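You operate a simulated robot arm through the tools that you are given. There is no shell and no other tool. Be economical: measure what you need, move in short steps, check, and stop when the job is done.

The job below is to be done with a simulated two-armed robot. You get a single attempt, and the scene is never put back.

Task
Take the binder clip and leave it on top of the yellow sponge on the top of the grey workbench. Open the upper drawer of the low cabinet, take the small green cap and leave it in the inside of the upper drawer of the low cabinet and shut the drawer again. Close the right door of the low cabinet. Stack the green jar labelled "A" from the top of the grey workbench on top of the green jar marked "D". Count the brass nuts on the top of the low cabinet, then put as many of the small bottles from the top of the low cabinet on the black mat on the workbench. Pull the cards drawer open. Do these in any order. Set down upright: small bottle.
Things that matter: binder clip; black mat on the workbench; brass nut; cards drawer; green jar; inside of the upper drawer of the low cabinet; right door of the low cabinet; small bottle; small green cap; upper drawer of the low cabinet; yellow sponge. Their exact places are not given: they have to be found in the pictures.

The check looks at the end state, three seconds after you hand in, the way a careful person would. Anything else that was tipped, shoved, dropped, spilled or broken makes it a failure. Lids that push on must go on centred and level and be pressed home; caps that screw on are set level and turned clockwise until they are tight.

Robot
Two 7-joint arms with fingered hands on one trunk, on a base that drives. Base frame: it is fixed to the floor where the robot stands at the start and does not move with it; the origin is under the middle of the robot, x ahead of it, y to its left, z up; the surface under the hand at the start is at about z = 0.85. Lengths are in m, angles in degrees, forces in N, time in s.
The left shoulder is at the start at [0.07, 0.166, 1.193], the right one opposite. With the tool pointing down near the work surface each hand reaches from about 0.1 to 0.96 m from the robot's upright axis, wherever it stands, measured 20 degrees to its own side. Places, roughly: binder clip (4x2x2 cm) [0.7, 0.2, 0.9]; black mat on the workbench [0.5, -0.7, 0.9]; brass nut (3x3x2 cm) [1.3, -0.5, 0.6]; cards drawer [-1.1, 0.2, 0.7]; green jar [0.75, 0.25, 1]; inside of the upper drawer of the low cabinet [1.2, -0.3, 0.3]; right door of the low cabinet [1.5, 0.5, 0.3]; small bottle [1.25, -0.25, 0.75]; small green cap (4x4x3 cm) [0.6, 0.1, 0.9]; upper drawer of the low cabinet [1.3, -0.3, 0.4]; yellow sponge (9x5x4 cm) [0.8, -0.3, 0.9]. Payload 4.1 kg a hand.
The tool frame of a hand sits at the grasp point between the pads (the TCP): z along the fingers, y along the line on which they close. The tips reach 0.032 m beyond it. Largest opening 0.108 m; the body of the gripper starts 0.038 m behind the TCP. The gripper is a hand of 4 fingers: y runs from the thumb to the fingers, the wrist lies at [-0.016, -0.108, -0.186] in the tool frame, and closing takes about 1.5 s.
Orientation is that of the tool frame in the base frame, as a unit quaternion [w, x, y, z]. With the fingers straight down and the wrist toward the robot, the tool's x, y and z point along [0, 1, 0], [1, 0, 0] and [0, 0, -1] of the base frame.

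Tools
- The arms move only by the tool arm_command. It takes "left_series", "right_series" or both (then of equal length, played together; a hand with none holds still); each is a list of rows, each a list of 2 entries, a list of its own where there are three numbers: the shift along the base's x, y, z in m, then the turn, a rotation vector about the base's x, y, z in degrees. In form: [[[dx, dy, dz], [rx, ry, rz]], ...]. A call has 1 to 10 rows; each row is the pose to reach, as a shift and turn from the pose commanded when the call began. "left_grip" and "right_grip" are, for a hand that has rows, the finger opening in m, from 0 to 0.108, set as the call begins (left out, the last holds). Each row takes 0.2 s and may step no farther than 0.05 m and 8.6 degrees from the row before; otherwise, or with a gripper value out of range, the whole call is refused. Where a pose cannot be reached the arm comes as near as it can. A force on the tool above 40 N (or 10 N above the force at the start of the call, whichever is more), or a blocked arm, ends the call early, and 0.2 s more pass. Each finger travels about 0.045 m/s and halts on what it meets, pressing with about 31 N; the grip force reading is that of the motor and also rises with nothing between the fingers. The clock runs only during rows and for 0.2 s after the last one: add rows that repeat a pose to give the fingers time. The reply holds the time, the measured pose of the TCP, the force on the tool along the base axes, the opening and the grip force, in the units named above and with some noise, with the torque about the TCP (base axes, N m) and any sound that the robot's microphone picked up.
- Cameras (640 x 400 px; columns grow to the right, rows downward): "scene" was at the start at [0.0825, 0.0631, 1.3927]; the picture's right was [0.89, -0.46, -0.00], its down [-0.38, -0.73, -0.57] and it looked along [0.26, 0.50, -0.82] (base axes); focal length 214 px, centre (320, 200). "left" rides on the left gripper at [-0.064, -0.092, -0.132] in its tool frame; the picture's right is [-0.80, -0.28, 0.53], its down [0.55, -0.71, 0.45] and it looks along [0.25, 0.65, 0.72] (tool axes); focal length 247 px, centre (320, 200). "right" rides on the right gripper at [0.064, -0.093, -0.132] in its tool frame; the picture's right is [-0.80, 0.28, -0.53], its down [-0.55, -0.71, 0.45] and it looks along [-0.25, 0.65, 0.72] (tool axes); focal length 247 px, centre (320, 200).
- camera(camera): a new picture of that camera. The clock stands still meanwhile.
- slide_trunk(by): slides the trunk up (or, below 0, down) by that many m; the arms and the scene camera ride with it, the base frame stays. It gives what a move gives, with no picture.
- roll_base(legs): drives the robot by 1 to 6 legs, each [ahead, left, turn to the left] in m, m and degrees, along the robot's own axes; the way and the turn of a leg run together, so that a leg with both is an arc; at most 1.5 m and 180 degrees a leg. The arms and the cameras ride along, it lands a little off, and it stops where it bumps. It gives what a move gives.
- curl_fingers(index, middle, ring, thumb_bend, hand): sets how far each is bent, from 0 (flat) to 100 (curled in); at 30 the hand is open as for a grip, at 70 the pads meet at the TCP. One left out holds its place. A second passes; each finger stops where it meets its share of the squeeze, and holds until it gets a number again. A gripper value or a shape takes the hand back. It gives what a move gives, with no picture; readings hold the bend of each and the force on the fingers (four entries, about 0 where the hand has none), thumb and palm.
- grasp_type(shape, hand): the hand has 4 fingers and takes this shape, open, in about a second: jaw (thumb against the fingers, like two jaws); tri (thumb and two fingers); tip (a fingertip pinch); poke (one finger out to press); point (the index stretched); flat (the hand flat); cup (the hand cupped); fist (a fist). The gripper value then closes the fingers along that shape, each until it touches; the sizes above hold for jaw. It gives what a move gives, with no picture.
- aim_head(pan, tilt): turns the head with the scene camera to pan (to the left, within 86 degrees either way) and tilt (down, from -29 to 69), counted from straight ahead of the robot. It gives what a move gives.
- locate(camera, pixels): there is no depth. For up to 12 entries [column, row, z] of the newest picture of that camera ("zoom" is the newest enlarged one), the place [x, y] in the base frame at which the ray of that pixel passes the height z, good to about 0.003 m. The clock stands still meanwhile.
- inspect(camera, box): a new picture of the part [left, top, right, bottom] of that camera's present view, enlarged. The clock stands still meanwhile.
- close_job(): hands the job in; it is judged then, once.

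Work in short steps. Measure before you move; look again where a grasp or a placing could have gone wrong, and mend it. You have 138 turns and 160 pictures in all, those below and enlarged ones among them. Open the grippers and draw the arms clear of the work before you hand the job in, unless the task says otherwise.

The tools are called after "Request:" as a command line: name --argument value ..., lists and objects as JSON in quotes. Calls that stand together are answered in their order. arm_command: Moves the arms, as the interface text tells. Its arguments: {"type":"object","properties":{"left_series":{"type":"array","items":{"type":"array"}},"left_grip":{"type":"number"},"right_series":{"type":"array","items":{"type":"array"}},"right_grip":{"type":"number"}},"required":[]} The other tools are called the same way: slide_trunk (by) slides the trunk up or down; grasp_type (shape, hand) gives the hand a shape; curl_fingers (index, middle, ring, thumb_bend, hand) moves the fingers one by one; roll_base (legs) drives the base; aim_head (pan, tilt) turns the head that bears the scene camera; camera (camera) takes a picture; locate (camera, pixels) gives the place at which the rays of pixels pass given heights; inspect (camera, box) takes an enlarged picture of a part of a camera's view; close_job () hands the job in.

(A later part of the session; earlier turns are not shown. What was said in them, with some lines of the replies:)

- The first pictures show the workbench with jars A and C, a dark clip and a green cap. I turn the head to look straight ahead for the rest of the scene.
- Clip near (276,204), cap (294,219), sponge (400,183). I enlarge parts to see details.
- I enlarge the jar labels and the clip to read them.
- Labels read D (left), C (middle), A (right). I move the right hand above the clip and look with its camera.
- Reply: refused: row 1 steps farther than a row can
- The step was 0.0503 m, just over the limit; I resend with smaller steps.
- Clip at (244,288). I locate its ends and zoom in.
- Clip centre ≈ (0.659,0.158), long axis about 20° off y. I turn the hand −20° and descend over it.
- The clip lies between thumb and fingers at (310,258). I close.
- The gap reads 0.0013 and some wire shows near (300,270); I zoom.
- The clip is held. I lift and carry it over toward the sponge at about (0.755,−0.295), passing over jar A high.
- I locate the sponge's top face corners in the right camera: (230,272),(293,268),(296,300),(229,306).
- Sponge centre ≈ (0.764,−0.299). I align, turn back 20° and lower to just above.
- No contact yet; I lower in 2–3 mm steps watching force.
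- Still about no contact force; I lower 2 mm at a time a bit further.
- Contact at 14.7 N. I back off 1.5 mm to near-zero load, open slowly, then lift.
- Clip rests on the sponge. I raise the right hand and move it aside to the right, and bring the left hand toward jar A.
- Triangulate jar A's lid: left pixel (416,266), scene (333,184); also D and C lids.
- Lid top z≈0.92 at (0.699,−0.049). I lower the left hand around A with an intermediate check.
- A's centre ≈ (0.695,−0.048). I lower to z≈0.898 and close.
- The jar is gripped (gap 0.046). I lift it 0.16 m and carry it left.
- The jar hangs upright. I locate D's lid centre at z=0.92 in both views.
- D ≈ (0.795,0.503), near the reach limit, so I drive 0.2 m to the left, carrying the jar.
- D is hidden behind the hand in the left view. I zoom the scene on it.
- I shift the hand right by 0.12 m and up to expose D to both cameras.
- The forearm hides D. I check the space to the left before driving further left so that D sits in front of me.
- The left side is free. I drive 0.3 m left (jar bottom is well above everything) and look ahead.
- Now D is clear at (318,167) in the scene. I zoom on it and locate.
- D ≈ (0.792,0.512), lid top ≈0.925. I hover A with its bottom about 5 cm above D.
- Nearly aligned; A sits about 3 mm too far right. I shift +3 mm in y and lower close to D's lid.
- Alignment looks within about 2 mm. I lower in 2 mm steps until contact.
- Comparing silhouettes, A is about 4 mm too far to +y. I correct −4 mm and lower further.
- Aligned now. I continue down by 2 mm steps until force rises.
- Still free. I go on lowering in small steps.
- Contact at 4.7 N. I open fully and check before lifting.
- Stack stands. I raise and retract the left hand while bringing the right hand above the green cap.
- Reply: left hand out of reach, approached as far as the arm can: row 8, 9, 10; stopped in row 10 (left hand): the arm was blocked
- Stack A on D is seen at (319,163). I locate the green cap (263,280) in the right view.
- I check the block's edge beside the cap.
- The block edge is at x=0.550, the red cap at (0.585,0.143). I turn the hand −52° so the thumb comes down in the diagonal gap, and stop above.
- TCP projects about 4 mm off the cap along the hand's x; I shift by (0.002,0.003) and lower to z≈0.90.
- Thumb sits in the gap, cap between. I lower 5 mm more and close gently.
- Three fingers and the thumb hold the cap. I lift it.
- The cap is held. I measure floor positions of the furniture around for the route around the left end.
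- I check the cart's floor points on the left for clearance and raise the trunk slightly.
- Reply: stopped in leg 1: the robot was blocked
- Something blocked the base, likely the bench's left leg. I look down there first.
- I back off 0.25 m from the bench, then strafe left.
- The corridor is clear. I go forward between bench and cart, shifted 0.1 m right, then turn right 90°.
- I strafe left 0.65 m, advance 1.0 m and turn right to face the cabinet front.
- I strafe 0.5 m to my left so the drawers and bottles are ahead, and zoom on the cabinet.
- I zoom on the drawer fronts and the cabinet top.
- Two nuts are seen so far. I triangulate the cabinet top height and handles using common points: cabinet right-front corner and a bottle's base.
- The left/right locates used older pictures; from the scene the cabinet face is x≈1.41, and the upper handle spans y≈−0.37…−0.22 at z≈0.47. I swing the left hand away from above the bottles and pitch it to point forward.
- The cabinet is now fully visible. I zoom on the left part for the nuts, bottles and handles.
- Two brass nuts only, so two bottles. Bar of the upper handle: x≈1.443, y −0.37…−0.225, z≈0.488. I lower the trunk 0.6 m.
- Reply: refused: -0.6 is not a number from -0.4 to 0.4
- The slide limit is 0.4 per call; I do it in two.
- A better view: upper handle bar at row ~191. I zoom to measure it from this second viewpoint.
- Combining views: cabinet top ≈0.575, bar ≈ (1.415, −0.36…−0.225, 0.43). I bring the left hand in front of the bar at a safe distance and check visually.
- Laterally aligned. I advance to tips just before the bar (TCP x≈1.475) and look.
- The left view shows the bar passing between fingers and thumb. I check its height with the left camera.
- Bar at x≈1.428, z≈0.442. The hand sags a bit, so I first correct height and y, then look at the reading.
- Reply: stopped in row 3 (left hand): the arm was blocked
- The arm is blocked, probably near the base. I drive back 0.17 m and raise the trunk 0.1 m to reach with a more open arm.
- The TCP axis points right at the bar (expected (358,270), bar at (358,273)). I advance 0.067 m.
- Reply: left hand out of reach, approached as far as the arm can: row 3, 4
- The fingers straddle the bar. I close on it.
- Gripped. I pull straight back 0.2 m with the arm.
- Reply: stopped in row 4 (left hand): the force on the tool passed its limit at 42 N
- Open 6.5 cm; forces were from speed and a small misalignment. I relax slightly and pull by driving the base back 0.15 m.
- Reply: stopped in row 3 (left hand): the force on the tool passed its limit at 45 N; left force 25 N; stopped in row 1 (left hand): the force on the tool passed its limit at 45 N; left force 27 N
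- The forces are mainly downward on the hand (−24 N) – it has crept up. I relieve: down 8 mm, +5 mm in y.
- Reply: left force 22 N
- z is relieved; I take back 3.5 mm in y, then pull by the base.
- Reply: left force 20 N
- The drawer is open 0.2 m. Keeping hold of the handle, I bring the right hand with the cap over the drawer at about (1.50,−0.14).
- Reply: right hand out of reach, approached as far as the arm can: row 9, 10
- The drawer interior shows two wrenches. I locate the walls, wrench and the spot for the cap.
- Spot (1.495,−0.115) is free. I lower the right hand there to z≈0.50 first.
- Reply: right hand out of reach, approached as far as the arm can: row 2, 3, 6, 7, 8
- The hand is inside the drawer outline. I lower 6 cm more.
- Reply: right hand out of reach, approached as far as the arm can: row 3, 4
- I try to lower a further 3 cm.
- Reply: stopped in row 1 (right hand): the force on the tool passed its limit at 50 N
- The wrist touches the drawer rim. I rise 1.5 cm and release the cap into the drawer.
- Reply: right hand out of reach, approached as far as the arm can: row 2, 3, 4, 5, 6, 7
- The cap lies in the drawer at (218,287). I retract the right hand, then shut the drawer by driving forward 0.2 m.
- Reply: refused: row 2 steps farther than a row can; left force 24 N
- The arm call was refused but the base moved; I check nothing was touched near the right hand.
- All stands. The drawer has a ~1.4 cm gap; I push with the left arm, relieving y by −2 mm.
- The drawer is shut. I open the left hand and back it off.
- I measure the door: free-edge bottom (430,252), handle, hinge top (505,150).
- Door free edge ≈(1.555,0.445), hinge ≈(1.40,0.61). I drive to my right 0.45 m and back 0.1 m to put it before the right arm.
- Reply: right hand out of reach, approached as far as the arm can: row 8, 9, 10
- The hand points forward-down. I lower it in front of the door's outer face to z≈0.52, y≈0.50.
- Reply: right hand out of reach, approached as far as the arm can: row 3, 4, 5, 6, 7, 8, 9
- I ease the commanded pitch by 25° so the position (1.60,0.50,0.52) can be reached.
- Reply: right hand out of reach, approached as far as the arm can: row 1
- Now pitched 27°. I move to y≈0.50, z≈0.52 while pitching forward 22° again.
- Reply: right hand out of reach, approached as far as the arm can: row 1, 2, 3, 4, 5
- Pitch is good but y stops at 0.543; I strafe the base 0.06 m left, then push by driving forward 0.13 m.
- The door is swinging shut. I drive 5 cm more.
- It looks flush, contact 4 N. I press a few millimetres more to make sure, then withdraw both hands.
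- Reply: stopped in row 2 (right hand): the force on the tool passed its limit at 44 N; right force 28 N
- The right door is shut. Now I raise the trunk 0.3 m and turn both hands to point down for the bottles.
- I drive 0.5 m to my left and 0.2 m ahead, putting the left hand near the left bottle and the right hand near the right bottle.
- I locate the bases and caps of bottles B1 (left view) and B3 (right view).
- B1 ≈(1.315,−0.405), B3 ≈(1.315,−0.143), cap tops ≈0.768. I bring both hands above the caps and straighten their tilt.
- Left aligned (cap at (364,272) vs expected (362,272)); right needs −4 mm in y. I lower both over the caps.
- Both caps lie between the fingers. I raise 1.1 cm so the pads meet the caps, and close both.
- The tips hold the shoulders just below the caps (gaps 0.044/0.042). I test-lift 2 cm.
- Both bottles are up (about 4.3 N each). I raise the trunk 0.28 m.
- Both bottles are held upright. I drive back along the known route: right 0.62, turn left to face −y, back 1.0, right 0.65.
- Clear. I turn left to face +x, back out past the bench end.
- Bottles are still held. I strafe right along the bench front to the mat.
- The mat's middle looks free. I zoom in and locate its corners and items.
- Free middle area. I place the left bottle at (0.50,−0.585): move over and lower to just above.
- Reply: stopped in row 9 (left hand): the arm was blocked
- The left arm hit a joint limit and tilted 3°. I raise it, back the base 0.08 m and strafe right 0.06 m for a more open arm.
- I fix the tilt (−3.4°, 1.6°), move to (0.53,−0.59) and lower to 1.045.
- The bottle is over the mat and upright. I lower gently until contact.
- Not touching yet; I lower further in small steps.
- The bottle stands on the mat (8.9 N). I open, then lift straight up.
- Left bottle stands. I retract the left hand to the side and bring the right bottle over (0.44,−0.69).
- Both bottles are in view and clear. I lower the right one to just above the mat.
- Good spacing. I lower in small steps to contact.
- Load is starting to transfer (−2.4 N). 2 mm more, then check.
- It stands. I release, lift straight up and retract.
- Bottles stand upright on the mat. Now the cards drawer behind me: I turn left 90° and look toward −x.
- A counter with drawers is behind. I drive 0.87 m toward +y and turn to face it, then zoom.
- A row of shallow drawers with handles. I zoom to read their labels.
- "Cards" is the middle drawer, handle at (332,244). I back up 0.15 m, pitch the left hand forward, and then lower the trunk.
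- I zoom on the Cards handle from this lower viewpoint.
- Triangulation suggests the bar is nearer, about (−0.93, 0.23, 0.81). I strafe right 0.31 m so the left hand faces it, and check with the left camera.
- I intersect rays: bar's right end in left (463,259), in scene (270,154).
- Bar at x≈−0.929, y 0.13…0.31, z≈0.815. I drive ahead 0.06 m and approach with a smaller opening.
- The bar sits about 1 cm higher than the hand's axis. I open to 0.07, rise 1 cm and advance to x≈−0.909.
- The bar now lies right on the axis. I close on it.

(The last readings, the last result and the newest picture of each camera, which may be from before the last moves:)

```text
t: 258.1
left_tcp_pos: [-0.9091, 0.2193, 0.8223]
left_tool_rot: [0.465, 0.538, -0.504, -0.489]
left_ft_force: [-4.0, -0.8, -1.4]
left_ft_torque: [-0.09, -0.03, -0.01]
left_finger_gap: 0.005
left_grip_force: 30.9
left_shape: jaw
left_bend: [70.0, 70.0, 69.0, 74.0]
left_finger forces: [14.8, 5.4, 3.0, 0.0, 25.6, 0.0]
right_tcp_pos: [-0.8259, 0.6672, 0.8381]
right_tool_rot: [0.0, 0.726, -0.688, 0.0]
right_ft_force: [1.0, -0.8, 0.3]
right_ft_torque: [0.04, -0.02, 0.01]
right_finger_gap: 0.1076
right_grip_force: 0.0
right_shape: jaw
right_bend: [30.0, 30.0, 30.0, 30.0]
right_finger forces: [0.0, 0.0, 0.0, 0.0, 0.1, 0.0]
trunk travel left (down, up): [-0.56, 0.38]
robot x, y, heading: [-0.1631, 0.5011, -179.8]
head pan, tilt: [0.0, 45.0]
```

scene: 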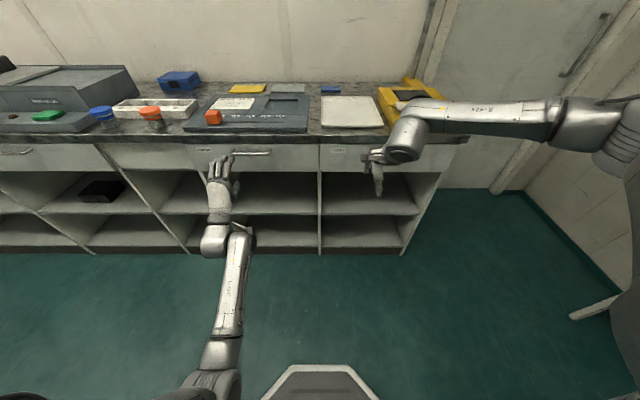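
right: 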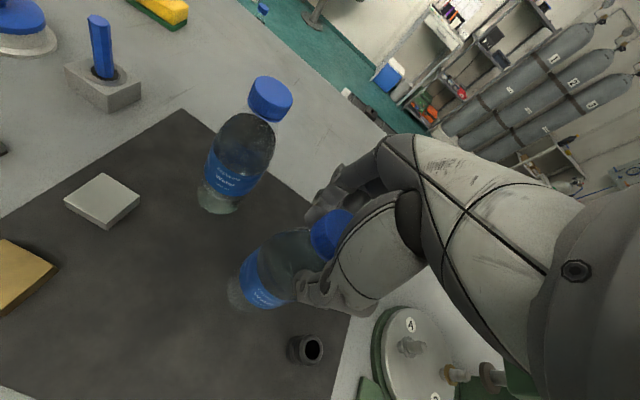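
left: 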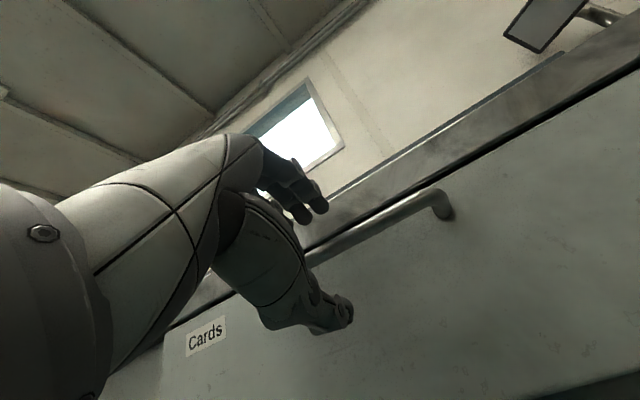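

Gripped. I pull by driving the base back 0.16 m.

Request:
roll_base --legs '[[-0.16, 0, 0]]'

Request:
camera --camera "scene"

```text
t: 259.6
left_tcp_pos: [-0.7491, 0.2172, 0.8205]
left_tool_rot: [0.465, 0.538, -0.505, -0.489]
left_ft_force: [-1.1, 1.8, -12.1]
left_ft_torque: [-0.03, -0.12, -0.04]
left_finger_gap: 0.0051
left_grip_force: 31.2
left_shape: jaw
left_bend: [70.0, 71.0, 70.0, 76.0]
left_finger forces: [0.0, 0.1, 1.9, 0.0, 27.2, 0.0]
right_tcp_pos: [-0.668, 0.6663, 0.8371]
right_tool_rot: [-0.001, 0.726, -0.687, 0.0]
right_ft_force: [0.6, -0.5, 0.7]
right_ft_torque: [0.01, -0.02, 0.02]
right_finger_gap: 0.1078
right_grip_force: 0.1
right_shape: jaw
right_bend: [30.0, 30.0, 30.0, 30.0]
right_finger forces: [0.1, 0.0, 0.1, 0.0, 0.0, 0.0]
trunk travel left (down, up): [-0.56, 0.38]
robot x, y, heading: [-0.0047, 0.5015, -179.6]
head pan, tilt: [0.0, 45.0]
```

```text
15 pictures are left
```

scene: 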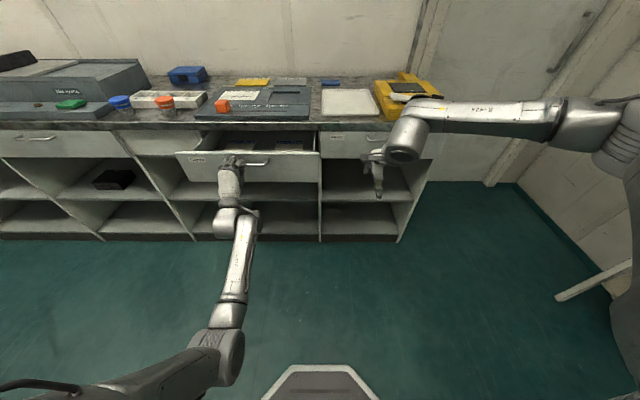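

The Cards drawer is out about 15 cm. I pull it a further ~8 cm with the arm, slowly.

Request:
arm_command --left_series '[[[0.005, 0, -0.003], [0, 0, 0]], [[0.015, 0, -0.003], [0, 0, 0]], [[0.025, 0, -0.003], [0, 0, 0]], [[0.035, 0, -0.003], [0, 0, 0]], [[0.045, 0, -0.003], [0, 0, 0]], [[0.055, 0, -0.003], [0, 0, 0]], [[0.065, 0, -0.003], [0, 0, 0]], [[0.075, 0, -0.003], [0, 0, 0]], [[0.085, 0, -0.003], [0, 0, 0]]]'

Request:
inspect --camera "scene" --box '[150, 90, 350, 215]'

```text
t: 261.6
left_tcp_pos: [-0.6631, 0.2174, 0.8191]
left_tool_rot: [0.465, 0.538, -0.505, -0.489]
left_ft_force: [-2.0, 0.7, -1.7]
left_ft_torque: [-0.09, -0.02, -0.02]
left_finger_gap: 0.0047
left_grip_force: 31.1
left_shape: jaw
left_bend: [70.0, 71.0, 70.0, 77.0]
left_finger forces: [0.8, 0.0, 2.7, 0.1, 0.0, 0.0]
right_tcp_pos: [-0.667, 0.6682, 0.8373]
right_tool_rot: [0.0, 0.726, -0.688, 0.0]
right_ft_force: [-1.0, 0.3, -0.5]
right_ft_torque: [0.01, -0.02, -0.05]
right_finger_gap: 0.1075
right_grip_force: 0.1
right_shape: jaw
right_bend: [30.0, 30.0, 30.0, 30.0]
right_finger forces: [0.0, 0.0, 0.1, 0.1, 0.1, 0.0]
trunk travel left (down, up): [-0.56, 0.38]
robot x, y, heading: [-0.007, 0.5026, -179.2]
head pan, tilt: [0.0, 45.0]
```

```text
3.20 times, centred on (250, 152) of scene
```

zoom: 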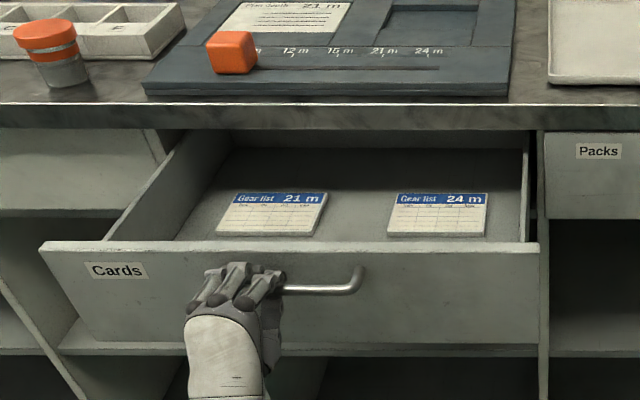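

Open about 24 cm, cards visible inside. I release the handle and back the hand away.

Request:
arm_command --left_series '[[[0, 0, 0], [0, 0, 0]], [[0, 0, 0], [0, 0, 0]], [[0, 0, 0], [0, 0, 0]], [[0, 0, 0], [0, 0, 0]], [[0, 0, 0], [0, 0, 0]], [[0, 0, 0], [0, 0, 0]], [[0.02, 0, 0], [0, 0, 0]], [[0.04, 0, 0], [0, 0, 0]], [[0.06, 0, 0], [0, 0, 0]], [[0.075, 0, 0], [0, 0, 0]]]' --left_grip 0.08

Request:
camera --camera "scene"

```text
t: 263.8
left_tcp_pos: [-0.5875, 0.2193, 0.8193]
left_tool_rot: [0.466, 0.538, -0.504, -0.489]
left_ft_force: [0.4, -0.2, 0.0]
left_ft_torque: [-0.01, -0.01, -0.02]
left_finger_gap: 0.0798
left_grip_force: 0.0
left_shape: jaw
left_bend: [26.0, 36.0, 34.0, 58.0]
left_finger forces: [0.1, 0.1, 0.0, 0.0, 0.0, 0.1]
right_tcp_pos: [-0.6669, 0.6673, 0.8377]
right_tool_rot: [0.0, 0.727, -0.687, 0.0]
right_ft_force: [-0.6, -0.3, -0.5]
right_ft_torque: [-0.01, -0.01, -0.01]
right_finger_gap: 0.1073
right_grip_force: 0.1
right_shape: jaw
right_bend: [30.0, 30.0, 30.0, 30.0]
right_finger forces: [0.0, 0.0, 0.0, 0.1, 0.1, 0.1]
trunk travel left (down, up): [-0.56, 0.38]
robot x, y, heading: [-0.0019, 0.5029, -179.4]
head pan, tilt: [0.0, 45.0]
```

```text
13 pictures are left
```

scene: 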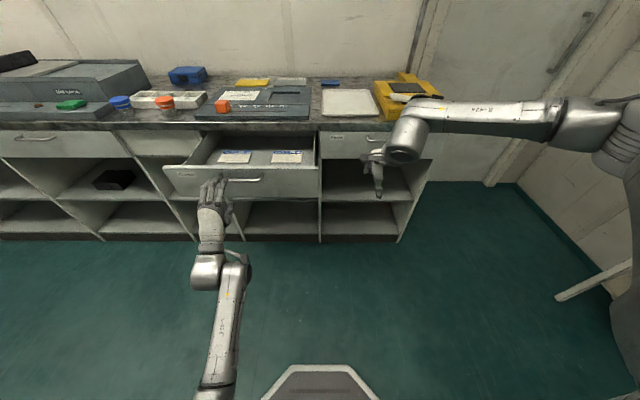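

The drawer stays open and the hand is clear. I raise the trunk and turn to take a last look at the bench.

Request:
slide_trunk --by 0.36

Request:
roll_base --legs '[[0, 0, -88]]'

Request:
aim_head --pan -75 --tilt 40

Request:
camera --camera "scene"

```text
t: 267.3
left_tcp_pos: [-0.5871, 0.2193, 1.1778]
left_tool_rot: [0.465, 0.538, -0.505, -0.489]
left_ft_force: [0.4, -0.3, 1.1]
left_ft_torque: [-0.02, -0.01, 0.03]
left_finger_gap: 0.0798
left_grip_force: 0.0
left_shape: jaw
left_bend: [26.0, 36.0, 34.0, 58.0]
left_finger forces: [0.0, 0.0, 0.0, 0.1, 0.1, 0.0]
right_tcp_pos: [-0.6666, 0.6681, 1.1972]
right_tool_rot: [0.0, 0.727, -0.687, 0.001]
right_ft_force: [0.0, -0.4, -0.3]
right_ft_torque: [0.02, 0.02, 0.0]
right_finger_gap: 0.1077
right_grip_force: 0.0
right_shape: jaw
right_bend: [30.0, 30.0, 30.0, 30.0]
right_finger forces: [0.1, 0.0, 0.1, 0.0, 0.0, 0.1]
trunk travel left (down, up): [-0.92, 0.02]
robot x, y, heading: [-0.0041, 0.5026, -179.5]
head pan, tilt: [0.0, 45.0]
```

```text
t: 271.4
left_tcp_pos: [-0.3133, 1.0764, 1.1797]
left_tool_rot: [0.003, -0.04, 0.737, 0.675]
left_ft_force: [0.1, -0.1, 0.4]
left_ft_torque: [-0.03, 0.0, 0.0]
left_finger_gap: 0.0799
left_grip_force: 0.2
left_shape: jaw
left_bend: [26.0, 36.0, 34.0, 58.0]
left_finger forces: [0.0, 0.0, 0.0, 0.0, 0.0, 0.0]
right_tcp_pos: [0.1307, 1.1742, 1.1969]
right_tool_rot: [-0.001, -0.05, 0.999, -0.001]
right_ft_force: [-0.6, -0.1, -0.1]
right_ft_torque: [0.0, 0.02, 0.03]
right_finger_gap: 0.1077
right_grip_force: 0.0
right_shape: jaw
right_bend: [30.0, 30.0, 30.0, 30.0]
right_finger forces: [0.0, 0.0, 0.0, 0.1, 0.0, 0.1]
trunk travel left (down, up): [-0.92, 0.02]
robot x, y, heading: [-0.0021, 0.5037, 92.8]
head pan, tilt: [0.0, 45.0]
```

```text
t: 272.9
left_tcp_pos: [-0.3133, 1.0764, 1.1777]
left_tool_rot: [0.002, -0.039, 0.736, 0.675]
left_ft_force: [-0.2, -0.3, -0.1]
left_ft_torque: [0.0, 0.02, -0.02]
left_finger_gap: 0.0798
left_grip_force: 0.0
left_shape: jaw
left_bend: [26.0, 36.0, 34.0, 58.0]
left_finger forces: [0.1, 0.0, 0.0, 0.0, 0.0, 0.1]
right_tcp_pos: [0.131, 1.1738, 1.1979]
right_tool_rot: [0.001, -0.05, 0.999, 0.0]
right_ft_force: [0.6, -0.9, 0.1]
right_ft_torque: [-0.02, 0.05, 0.0]
right_finger_gap: 0.108
right_grip_force: 0.1
right_shape: jaw
right_bend: [30.0, 30.0, 30.0, 30.0]
right_finger forces: [0.0, 0.0, 0.0, 0.1, 0.0, 0.0]
trunk travel left (down, up): [-0.92, 0.02]
robot x, y, heading: [-0.0029, 0.5041, 92.8]
head pan, tilt: [-75.0, 40.0]
```

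```text
12 pictures are left
```

scene: 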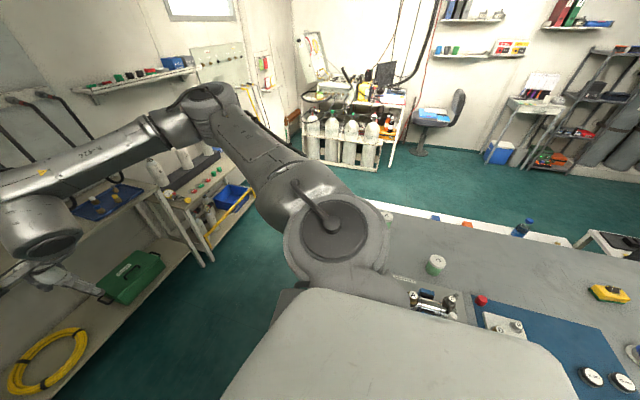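

I zoom on the stack near (388,218) and the sponge.

Request:
inspect --camera "scene" --box '[370, 190, 466, 290]'

Request:
inspect --camera "scene" --box '[560, 250, 640, 310]'

```text
4.00 times, centred on (418, 240) of scene
```

zoom: 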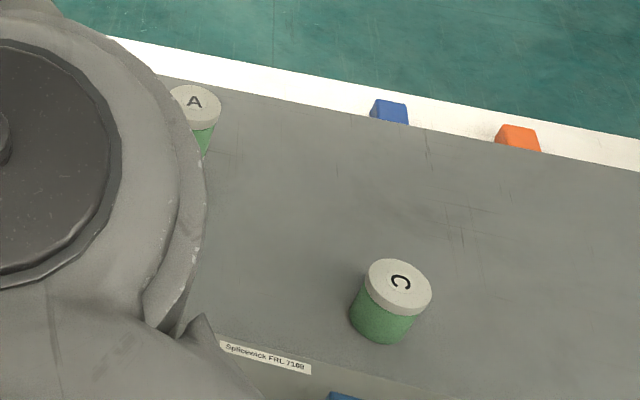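

```text
6.67 times, centred on (600, 280) of scene
```

zoom: 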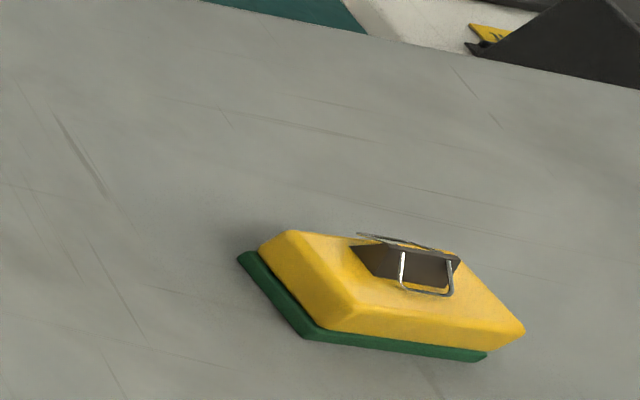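

Stack, clip, bottles, drawer, door and cards drawer are all as wanted, and the grippers are open and clear; I hand in.

Request:
close_job

```text
The job is handed in.
```

I finished every part of the job and handed it in; the check's result hasn't come back.

- **Binder clip:** it lies on top of the yellow sponge.
- **Green cap:** it is inside the upper drawer of the low cabinet, and that drawer is shut. I couldn't lower it all the way, so it dropped the last few centimetres.
- **Right door:** it is closed and flush.
- **Jars:** jar A stands on jar D.
- **Bottles:** I counted two brass nuts, so two small bottles stand upright on the black mat.
- **Cards drawer:** it is pulled out about 24 cm.

I saw nothing tipped or shoved in the pictures along the way. Early on the base bumped something by the bench, most likely its left leg, and stopped. My last look covered the jars and the sponge. The mat, low cabinet and cards drawer were last seen right after I finished each one.
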